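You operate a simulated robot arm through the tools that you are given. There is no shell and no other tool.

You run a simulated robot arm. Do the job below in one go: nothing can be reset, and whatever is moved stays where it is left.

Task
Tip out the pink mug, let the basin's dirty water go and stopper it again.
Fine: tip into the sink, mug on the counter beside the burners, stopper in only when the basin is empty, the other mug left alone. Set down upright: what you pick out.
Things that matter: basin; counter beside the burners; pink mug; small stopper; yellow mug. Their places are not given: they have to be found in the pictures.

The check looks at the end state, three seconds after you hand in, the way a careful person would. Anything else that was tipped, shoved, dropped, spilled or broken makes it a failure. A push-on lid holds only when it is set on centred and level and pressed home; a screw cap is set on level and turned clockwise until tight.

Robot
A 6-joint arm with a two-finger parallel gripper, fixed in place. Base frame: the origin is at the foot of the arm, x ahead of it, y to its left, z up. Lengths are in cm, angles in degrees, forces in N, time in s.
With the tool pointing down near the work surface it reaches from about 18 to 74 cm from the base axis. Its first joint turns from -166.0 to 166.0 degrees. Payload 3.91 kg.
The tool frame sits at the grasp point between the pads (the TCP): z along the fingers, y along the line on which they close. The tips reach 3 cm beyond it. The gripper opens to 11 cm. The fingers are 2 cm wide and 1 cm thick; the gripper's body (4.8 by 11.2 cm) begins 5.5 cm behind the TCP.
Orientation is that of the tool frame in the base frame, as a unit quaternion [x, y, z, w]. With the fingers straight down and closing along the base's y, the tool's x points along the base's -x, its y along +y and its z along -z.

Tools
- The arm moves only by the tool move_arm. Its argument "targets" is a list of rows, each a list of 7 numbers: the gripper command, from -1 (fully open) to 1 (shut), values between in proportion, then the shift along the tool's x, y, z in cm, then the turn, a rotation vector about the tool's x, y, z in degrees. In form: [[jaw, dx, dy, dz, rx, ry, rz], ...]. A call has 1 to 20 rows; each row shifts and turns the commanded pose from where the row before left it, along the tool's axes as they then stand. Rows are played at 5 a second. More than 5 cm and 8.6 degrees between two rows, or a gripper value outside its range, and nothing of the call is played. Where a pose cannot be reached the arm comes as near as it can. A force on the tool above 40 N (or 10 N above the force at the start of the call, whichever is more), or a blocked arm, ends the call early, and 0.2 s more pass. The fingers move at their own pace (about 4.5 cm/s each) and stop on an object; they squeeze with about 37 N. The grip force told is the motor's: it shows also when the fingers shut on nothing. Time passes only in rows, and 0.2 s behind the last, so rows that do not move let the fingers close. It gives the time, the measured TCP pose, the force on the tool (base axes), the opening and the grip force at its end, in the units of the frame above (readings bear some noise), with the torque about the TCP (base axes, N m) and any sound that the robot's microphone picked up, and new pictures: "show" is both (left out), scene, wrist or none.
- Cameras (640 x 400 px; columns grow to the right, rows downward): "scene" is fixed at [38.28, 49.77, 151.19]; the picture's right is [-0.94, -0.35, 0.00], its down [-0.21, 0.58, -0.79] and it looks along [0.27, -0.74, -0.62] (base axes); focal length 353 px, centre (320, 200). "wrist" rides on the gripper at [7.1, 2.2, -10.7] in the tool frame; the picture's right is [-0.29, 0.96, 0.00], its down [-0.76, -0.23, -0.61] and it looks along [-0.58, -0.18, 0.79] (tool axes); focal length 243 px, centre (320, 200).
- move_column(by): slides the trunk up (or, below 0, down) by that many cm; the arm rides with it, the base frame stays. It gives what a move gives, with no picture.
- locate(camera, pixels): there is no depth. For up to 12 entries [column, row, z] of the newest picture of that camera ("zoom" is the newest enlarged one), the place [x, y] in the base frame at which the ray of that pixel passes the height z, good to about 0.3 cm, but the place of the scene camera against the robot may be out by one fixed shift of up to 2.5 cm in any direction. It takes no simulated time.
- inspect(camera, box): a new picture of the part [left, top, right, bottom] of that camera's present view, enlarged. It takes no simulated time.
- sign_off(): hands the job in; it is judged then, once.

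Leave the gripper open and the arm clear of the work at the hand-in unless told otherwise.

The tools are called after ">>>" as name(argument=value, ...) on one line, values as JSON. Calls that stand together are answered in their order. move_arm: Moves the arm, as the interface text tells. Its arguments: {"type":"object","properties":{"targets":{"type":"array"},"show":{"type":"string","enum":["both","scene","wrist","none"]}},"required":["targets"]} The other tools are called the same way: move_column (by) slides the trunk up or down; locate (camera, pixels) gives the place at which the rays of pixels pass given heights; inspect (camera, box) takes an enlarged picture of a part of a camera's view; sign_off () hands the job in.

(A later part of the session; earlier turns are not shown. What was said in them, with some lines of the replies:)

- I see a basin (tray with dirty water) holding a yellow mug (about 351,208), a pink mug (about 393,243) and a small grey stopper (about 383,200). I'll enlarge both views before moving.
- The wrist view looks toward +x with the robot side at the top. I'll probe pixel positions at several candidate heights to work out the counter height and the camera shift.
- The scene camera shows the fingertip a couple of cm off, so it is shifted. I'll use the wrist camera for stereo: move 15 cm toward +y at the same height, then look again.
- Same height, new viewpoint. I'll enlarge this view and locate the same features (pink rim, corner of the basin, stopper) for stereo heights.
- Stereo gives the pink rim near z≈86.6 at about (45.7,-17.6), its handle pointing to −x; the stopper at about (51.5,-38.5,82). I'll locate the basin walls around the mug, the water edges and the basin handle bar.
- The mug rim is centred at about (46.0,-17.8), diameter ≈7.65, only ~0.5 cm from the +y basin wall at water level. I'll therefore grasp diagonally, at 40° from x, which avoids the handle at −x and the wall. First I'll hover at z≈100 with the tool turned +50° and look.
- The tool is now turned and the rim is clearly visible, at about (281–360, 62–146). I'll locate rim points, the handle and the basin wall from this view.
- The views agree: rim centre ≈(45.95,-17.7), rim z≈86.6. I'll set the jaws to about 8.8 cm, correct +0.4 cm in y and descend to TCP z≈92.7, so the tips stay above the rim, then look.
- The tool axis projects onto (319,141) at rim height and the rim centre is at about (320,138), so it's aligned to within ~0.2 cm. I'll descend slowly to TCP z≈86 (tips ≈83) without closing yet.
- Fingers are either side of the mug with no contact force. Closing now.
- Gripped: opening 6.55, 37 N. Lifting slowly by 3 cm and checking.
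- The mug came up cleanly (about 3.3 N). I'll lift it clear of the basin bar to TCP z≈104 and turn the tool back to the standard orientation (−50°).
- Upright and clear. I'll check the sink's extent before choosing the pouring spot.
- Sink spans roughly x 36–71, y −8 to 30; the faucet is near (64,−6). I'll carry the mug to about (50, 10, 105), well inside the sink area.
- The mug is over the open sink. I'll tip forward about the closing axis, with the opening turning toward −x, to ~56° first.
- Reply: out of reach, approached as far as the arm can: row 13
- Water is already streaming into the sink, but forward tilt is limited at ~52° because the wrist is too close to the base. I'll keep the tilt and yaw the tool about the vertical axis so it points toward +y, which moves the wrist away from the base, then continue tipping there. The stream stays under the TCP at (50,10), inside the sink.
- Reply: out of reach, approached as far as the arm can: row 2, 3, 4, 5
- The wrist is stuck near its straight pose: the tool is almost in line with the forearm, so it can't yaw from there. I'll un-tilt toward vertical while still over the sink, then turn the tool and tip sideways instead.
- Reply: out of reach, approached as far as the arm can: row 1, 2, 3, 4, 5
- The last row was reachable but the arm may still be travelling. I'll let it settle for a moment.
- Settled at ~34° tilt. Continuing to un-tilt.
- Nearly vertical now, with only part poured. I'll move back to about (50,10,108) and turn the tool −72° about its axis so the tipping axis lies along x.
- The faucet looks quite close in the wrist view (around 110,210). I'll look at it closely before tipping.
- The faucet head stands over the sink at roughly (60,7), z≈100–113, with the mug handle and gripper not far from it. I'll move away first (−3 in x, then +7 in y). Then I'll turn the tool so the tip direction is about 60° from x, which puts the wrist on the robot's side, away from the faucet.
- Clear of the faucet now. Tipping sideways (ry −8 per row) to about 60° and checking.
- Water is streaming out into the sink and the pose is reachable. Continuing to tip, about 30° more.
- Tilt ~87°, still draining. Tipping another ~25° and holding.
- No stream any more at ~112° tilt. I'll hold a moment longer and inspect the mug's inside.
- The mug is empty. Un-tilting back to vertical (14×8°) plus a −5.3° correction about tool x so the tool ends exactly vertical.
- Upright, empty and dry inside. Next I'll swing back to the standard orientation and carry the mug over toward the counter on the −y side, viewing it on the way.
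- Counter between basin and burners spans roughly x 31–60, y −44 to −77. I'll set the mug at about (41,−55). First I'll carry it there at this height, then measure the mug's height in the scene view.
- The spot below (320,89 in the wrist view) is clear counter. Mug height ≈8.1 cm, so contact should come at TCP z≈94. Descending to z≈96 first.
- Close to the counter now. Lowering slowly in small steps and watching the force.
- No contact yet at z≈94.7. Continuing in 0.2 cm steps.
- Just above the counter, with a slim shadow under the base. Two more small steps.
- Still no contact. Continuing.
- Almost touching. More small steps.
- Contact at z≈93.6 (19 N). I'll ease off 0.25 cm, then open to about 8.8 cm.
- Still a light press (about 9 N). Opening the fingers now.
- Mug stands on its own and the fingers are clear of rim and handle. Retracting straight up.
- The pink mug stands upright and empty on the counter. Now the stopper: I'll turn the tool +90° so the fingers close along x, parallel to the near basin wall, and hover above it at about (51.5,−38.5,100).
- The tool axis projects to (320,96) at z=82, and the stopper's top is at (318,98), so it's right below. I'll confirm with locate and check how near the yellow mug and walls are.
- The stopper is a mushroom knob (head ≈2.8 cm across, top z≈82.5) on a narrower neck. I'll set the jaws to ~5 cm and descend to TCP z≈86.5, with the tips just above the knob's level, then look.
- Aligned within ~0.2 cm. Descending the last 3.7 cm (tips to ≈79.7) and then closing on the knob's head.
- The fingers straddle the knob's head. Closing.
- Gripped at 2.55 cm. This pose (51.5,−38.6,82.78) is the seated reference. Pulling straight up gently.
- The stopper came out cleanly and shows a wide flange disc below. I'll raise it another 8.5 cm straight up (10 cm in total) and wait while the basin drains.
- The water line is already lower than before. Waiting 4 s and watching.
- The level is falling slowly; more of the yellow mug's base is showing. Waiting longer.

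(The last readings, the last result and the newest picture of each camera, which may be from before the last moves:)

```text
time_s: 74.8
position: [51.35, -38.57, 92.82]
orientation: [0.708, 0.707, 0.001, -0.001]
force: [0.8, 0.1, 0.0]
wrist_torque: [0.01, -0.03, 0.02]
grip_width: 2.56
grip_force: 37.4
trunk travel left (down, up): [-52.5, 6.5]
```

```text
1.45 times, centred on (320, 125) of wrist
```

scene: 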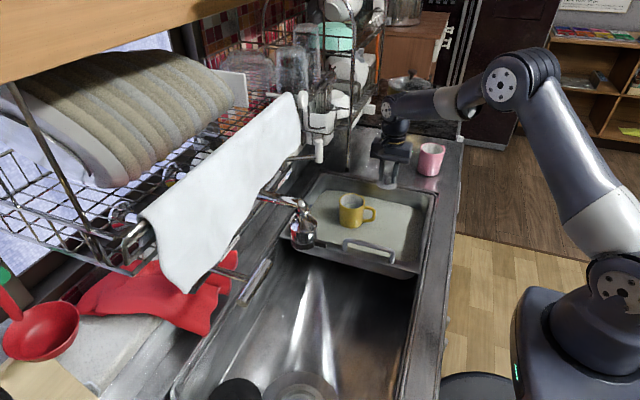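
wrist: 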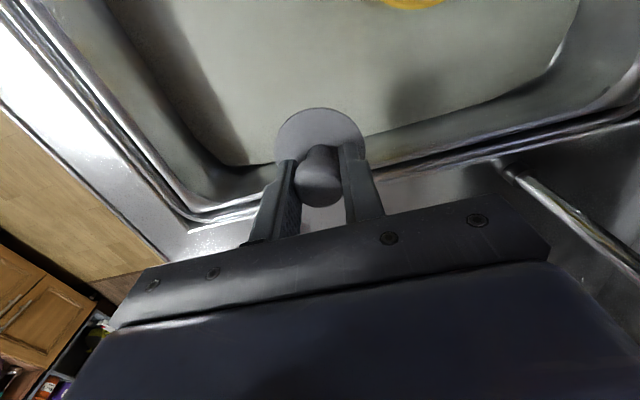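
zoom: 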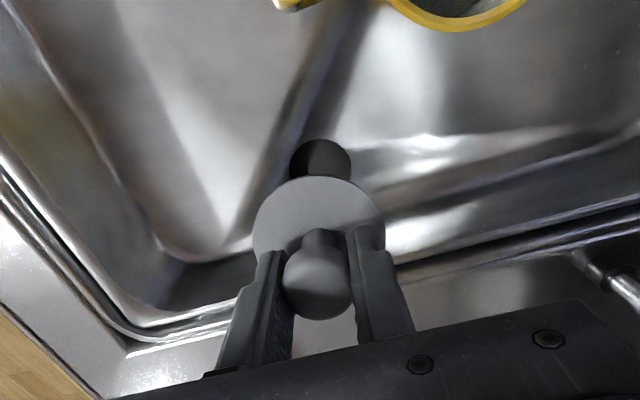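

The basin is empty: bare metal and the dark drain hole visible directly below the stopper. I'll wait a little more, then lower along the same line to 0.6 cm above the seated height.

>>> move_arm(targets=[[1, 0, 0, 0, 0, 0, 0], [1, 0, 0, 0, 0, 0, 0], [1, 0, 0, 0, 0, 0, 0], [1, 0, 0, 0, 0, 0, 0], [1, 0, 0, 0, 0, 0, 0], [1, 0, 0, 0, 0, 0, 0], [1, 0, 0, 0, 0, 0, 0], [1, 0, 0, 0, 0, 0, 0], [1, 0, 0, 0, 0, 0, 0], [1, 0, 0, 0, 0, 0, 0], [1, 0, 0, 2, 0, 0, 0], [1, 0, 0, 2, 0, 0, 0], [1, 0, 0, 2, 0, 0, 0], [1, 0, 0, 1.5, 0, 0, 0], [1, 0, 0, 0.5, 0, 0, 0], [1, 0, 0, 0, 0, 0, 0]])

>>> inspect(camera="scene", box=[340, 150, 440, 230])

>>> inspect(camera="wrist", box=[200, 60, 440, 260])

```text
time_s: 78.2
position: [51.41, -38.42, 84.88]
orientation: [0.707, 0.707, 0.001, 0.0]
force: [0.0, -0.1, 0.0]
wrist_torque: [0.01, 0.0, 0.02]
grip_width: 2.57
grip_force: 36.9
trunk travel left (down, up): [-52.5, 6.5]
```

scene: 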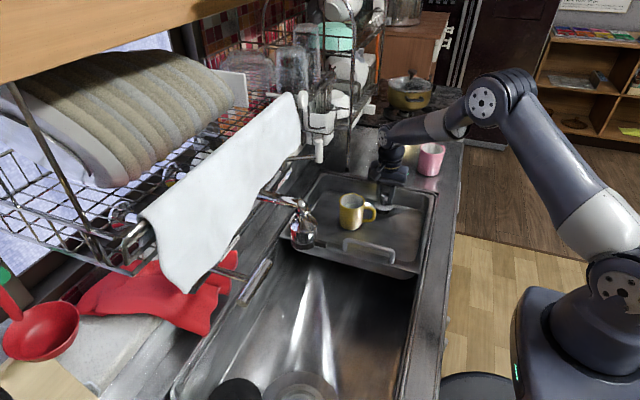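
wrist: 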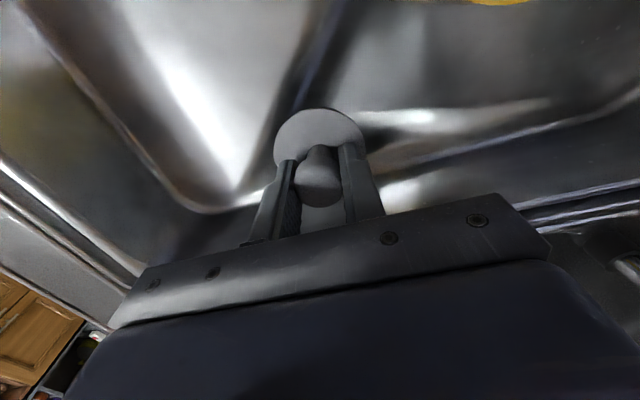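

```text
5.00 times, centred on (390, 190) of scene
```

zoom: 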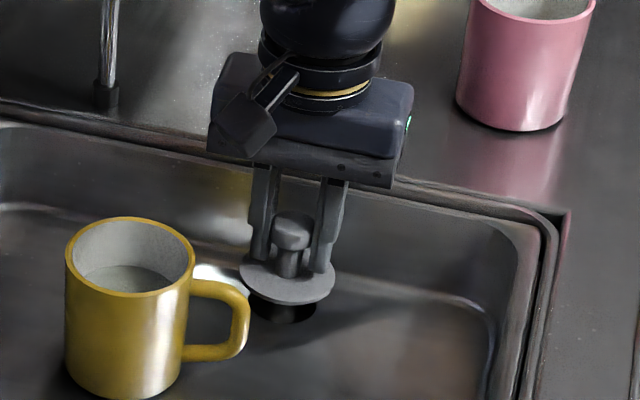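

```text
2.00 times, centred on (320, 160) of wrist
```

zoom: 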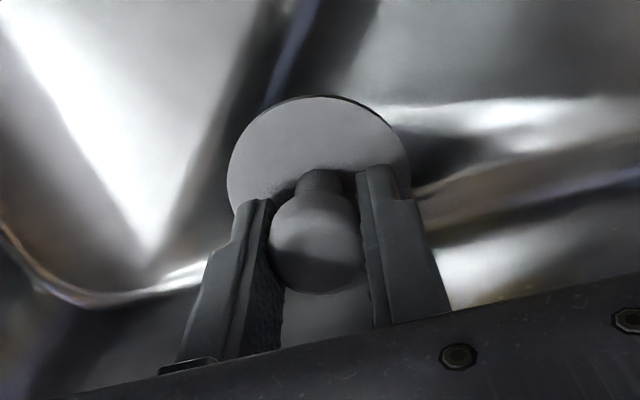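

Stopper is 2 cm above its seat and centred over the hole. Lowering 1.6 cm and reading the force.

>>> move_arm(targets=[[1, 0, 0, 0.4, 0, 0, 0], [1, 0, 0, 0.4, 0, 0, 0], [1, 0, 0, 0.4, 0, 0, 0], [1, 0, 0, 0.4, 0, 0, 0], [1, 0, 0, 0, 0, 0, 0]], show="none")

>>> inspect(camera="scene", box=[340, 150, 440, 230])

```text
time_s: 79.4
position: [51.45, -38.43, 83.29]
orientation: [0.708, 0.706, 0.001, -0.001]
force: [-0.6, 0.6, 0.4]
wrist_torque: [0.02, -0.07, 0.0]
grip_width: 2.56
grip_force: 37.0
trunk travel left (down, up): [-52.5, 6.5]
```

```text
5.00 times, centred on (390, 190) of scene
```

zoom: 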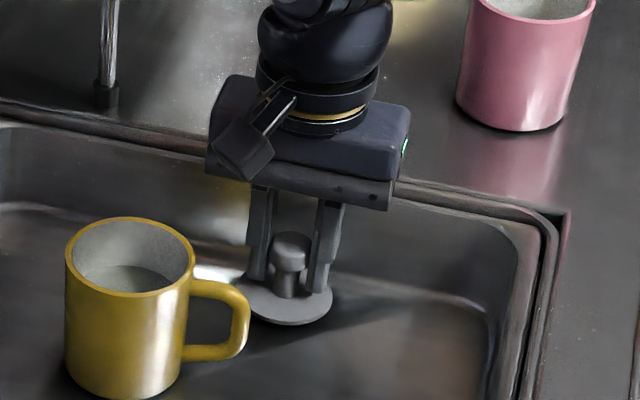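

Nearly seated, no force yet. Two more 0.2 cm steps down to the original seated pose.

>>> move_arm(targets=[[1, 0, 0, 0.2, 0, 0, 0], [1, 0, 0, 0.2, 0, 0, 0], [1, 0, 0, 0, 0, 0, 0]], show="none")

```text
time_s: 80.2
position: [51.46, -38.48, 82.84]
orientation: [0.708, 0.706, 0.001, 0.0]
force: [0.5, -0.6, -0.3]
wrist_torque: [-0.01, 0.05, -0.01]
grip_width: 2.59
grip_force: 37.3
trunk travel left (down, up): [-52.5, 6.5]
```

Back at the seated height with no reaction yet. I'll press a little further in 0.15 cm steps to feel the seat.

>>> move_arm(targets=[[1, 0, 0, 0.15, 0, 0, 0], [1, 0, 0, 0.1, 0, 0, 0], [1, 0, 0, 0, 0, 0, 0]])

>>> inspect(camera="scene", box=[340, 150, 440, 230])

>>> inspect(camera="wrist", box=[200, 60, 440, 260])

```text
time_s: 81.0
position: [51.47, -38.5, 82.79]
orientation: [0.707, 0.707, 0.002, 0.001]
force: [-3.7, 0.5, 22.2]
wrist_torque: [0.29, 0.17, -0.04]
grip_width: 2.55
grip_force: 37.0
trunk travel left (down, up): [-52.5, 6.5]
```

scene: 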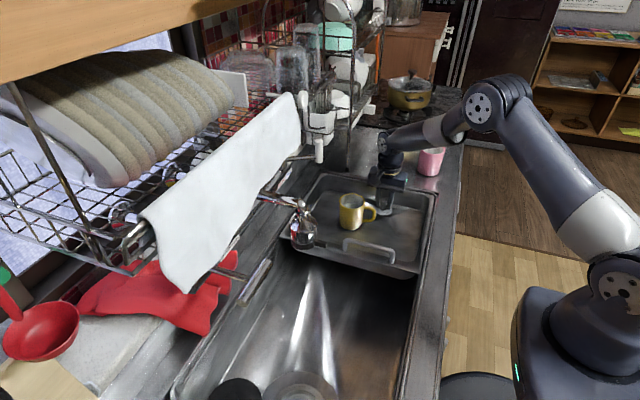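
wrist: 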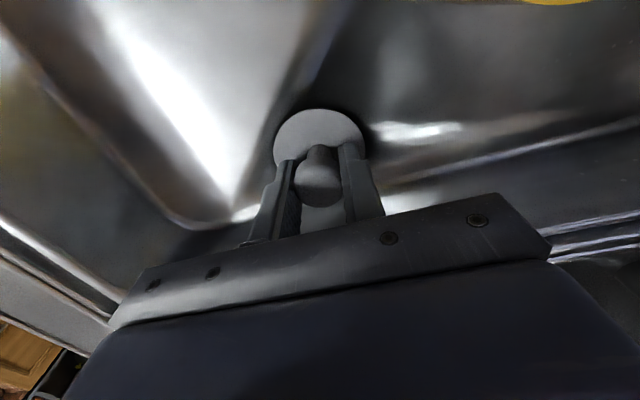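

```text
5.00 times, centred on (390, 190) of scene
```

zoom: 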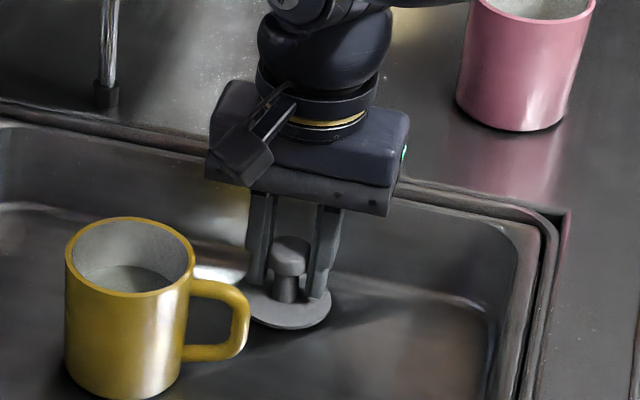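

```text
2.00 times, centred on (320, 160) of wrist
```

zoom: 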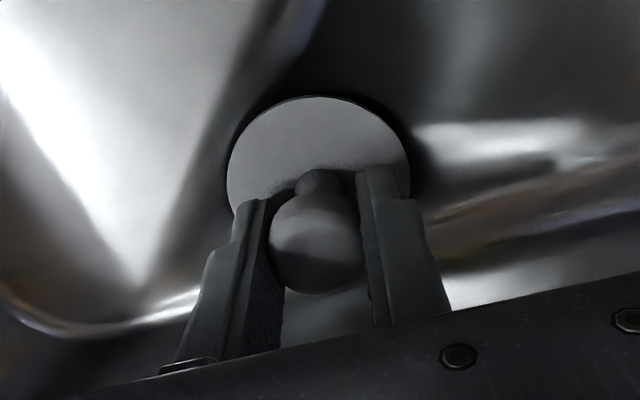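

The seat is felt: 22 N at z≈82.8, the same height as when it was originally seated, and the flange lies flat. I'll ease off the press and open the fingers to 5 cm.

>>> move_arm(targets=[[1, 0, 0, -0.1, 0, 0, 0], [1, 0, 0, -0.1, 0, 0, 0], [1, 0, 0, 0, 0, 0, 0], [0.3, 0, 0, 0, 0, 0, 0], [0.09, 0, 0, 0, 0, 0, 0], [0.09, 0, 0, 0, 0, 0, 0], [0.09, 0, 0, 0, 0, 0, 0]])

>>> inspect(camera="wrist", box=[200, 60, 440, 260])

```text
time_s: 82.6
position: [51.36, -38.55, 82.82]
orientation: [0.708, 0.706, 0.002, 0.0]
force: [0.0, -0.5, -1.0]
wrist_torque: [0.03, 0.02, -0.01]
grip_width: 5.03
grip_force: 0.0
trunk travel left (down, up): [-52.5, 6.5]
```

scene: 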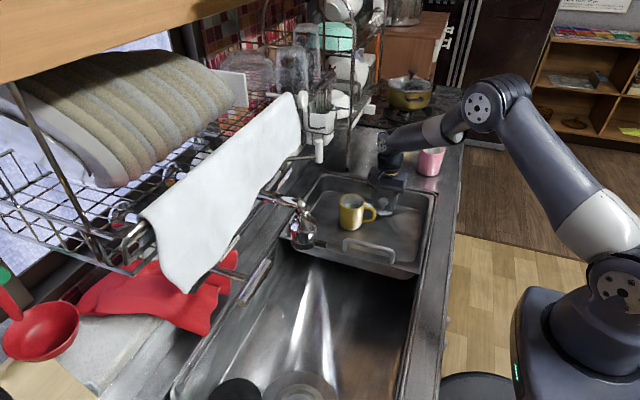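
wrist: 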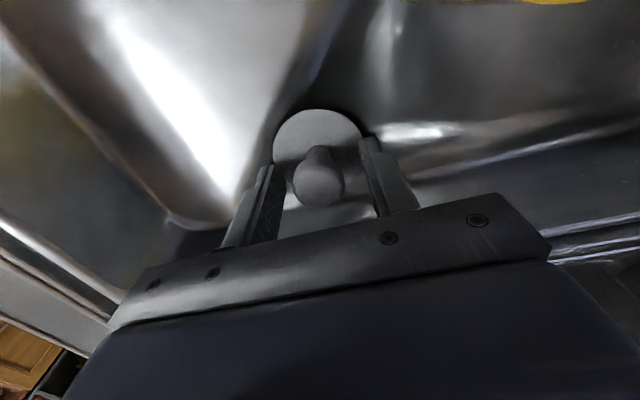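

```text
2.00 times, centred on (320, 160) of wrist
```

zoom: 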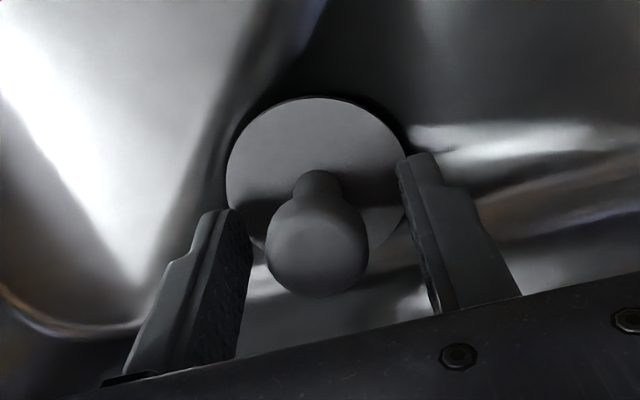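

Released; the stopper stays put. Retracting straight up.

>>> move_arm(targets=[[0.09, 0, 0, -1, 0, 0, 0], [0.09, 0, 0, -2, 0, 0, 0], [0.09, 0, 0, -3, 0, 0, 0], [0.09, 0, 0, -4, 0, 0, 0], [0.09, 0, 0, -4, 0, 0, 0], [0.09, 0, 0, -4, 0, 0, 0], [0.09, 0, 0, 0, 0, 0, 0]])

>>> inspect(camera="scene", box=[300, 150, 450, 280])

>>> inspect(camera="wrist", box=[160, 0, 480, 220])

```text
time_s: 84.2
position: [51.3, -38.65, 100.79]
orientation: [0.708, 0.706, 0.001, -0.001]
force: [0.0, -0.1, 1.0]
wrist_torque: [0.04, -0.01, 0.01]
grip_width: 5.06
grip_force: 0.1
trunk travel left (down, up): [-52.5, 6.5]
```

scene: 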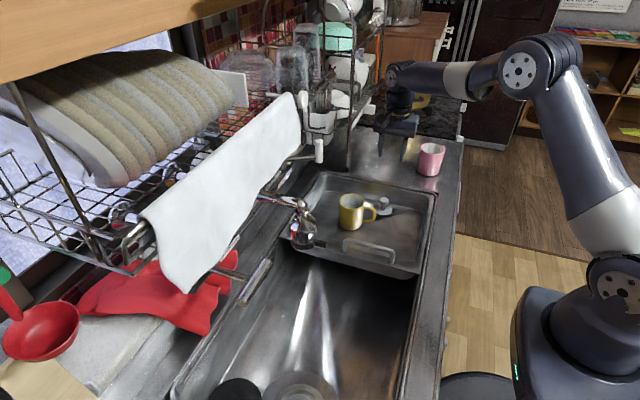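
wrist: 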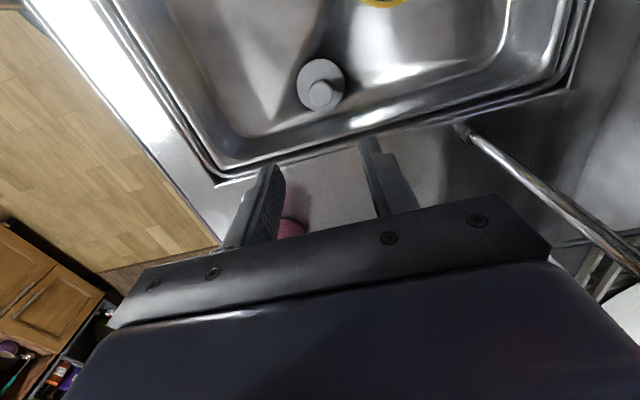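

```text
3.08 times, centred on (375, 215) of scene
```

zoom: 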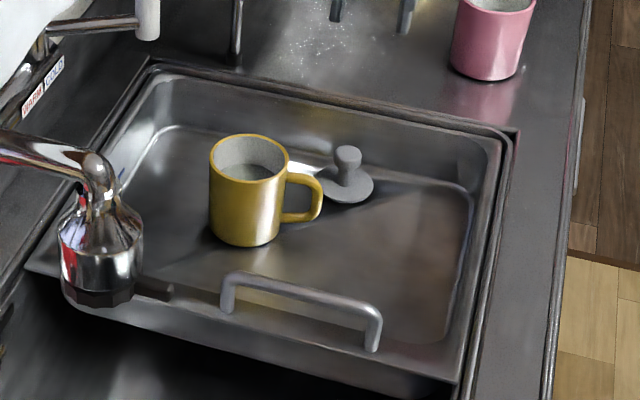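

```text
1.82 times, centred on (320, 110) of wrist
```

zoom: 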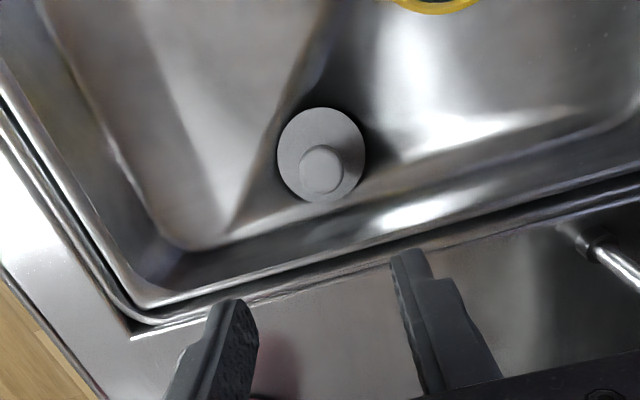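

All as wanted: basin dry, stopper flat in the drain, yellow mug untouched and still full, pink mug upright on the counter. I'll open the gripper fully and move the arm back clear of the work.

>>> move_arm(targets=[[0.09, 2.8, -2.8, -1.4, 0, 0, 0], [-0.3, 2.8, -2.8, -1.4, 0, 0, 0], [-1, 2.8, -2.8, -1.4, 0, 0, 0], [-1, 2.8, -2.8, -1.4, 0, 0, 0], [-1, 2.8, -2.8, -1.4, 0, 0, 0], [-1, 0, 0, -4, 0, 0, 0], [-1, 0, 0, 0, 0, 0, 0], [-1, 0, 0, 0, 0, 0, 0], [-1, 0, 0, 0, 0, 0, 0], [-1, 0, 0, 0, 0, 0, 0]])

>>> inspect(camera="scene", box=[300, 110, 480, 280])

>>> inspect(camera="scene", box=[120, 200, 480, 400])

```text
time_s: 86.4
position: [37.32, -24.76, 111.65]
orientation: [0.707, 0.707, 0.002, 0.0]
force: [-0.1, 0.2, 0.1]
wrist_torque: [-0.02, 0.03, -0.05]
grip_width: 11.01
grip_force: 0.1
trunk travel left (down, up): [-52.5, 6.5]
```

scene: 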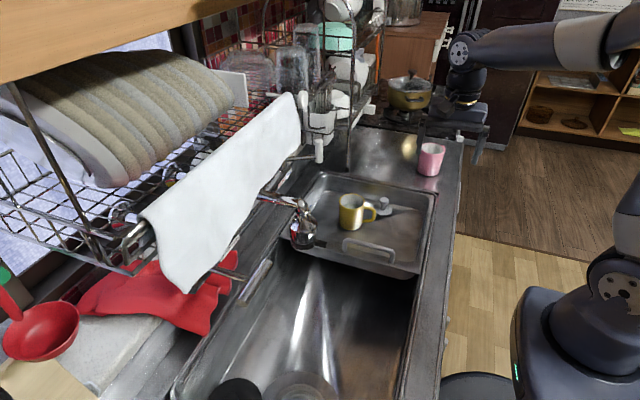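
wrist: 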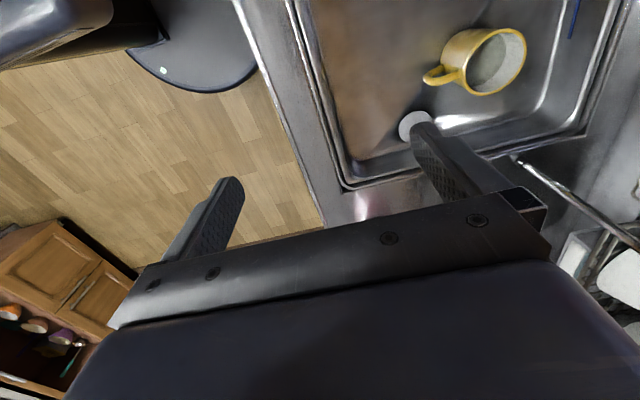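

```text
2.35 times, centred on (390, 195) of scene
```

zoom: 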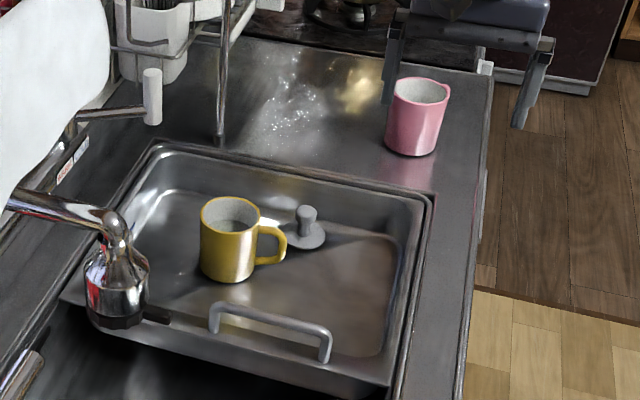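

```text
1.78 times, centred on (300, 300) of scene
```

zoom: 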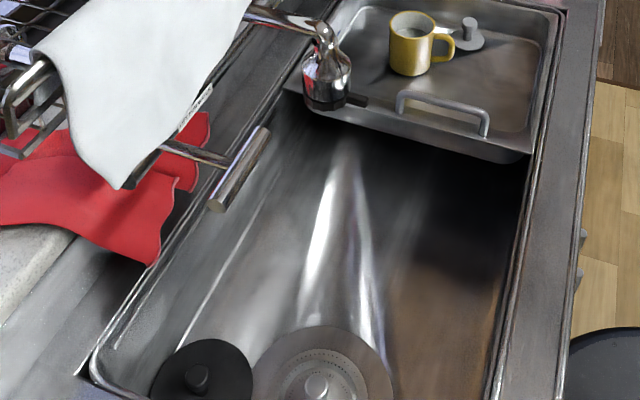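

Final check:
- The pink mug is empty and upright on the counter beside the burners.
- The basin is empty and its stopper is flat in the drain.
- The yellow mug is where it was, still holding its water.
- The faucet and rack were not moved.
- The gripper is open and the arm is clear.

Handing in.

>>> sign_off()

```text
The job is handed in.
```

I emptied the pink mug into the sink and set it upright on the counter between the basin and the burners. I pulled the small stopper, let the basin drain until it was bare, then pressed the stopper back in. It sits flat, at the same height as before.

The yellow mug was not touched and still holds its water. Pouring took two tries because the arm could not tilt far enough forward the first time. Both times the water fell inside the sink, and I saw no spills.

At the hand-in the gripper was open and the arm was clear of the work. The hand-in was accepted, but it returned no verdict, so I don't know how it was judged.
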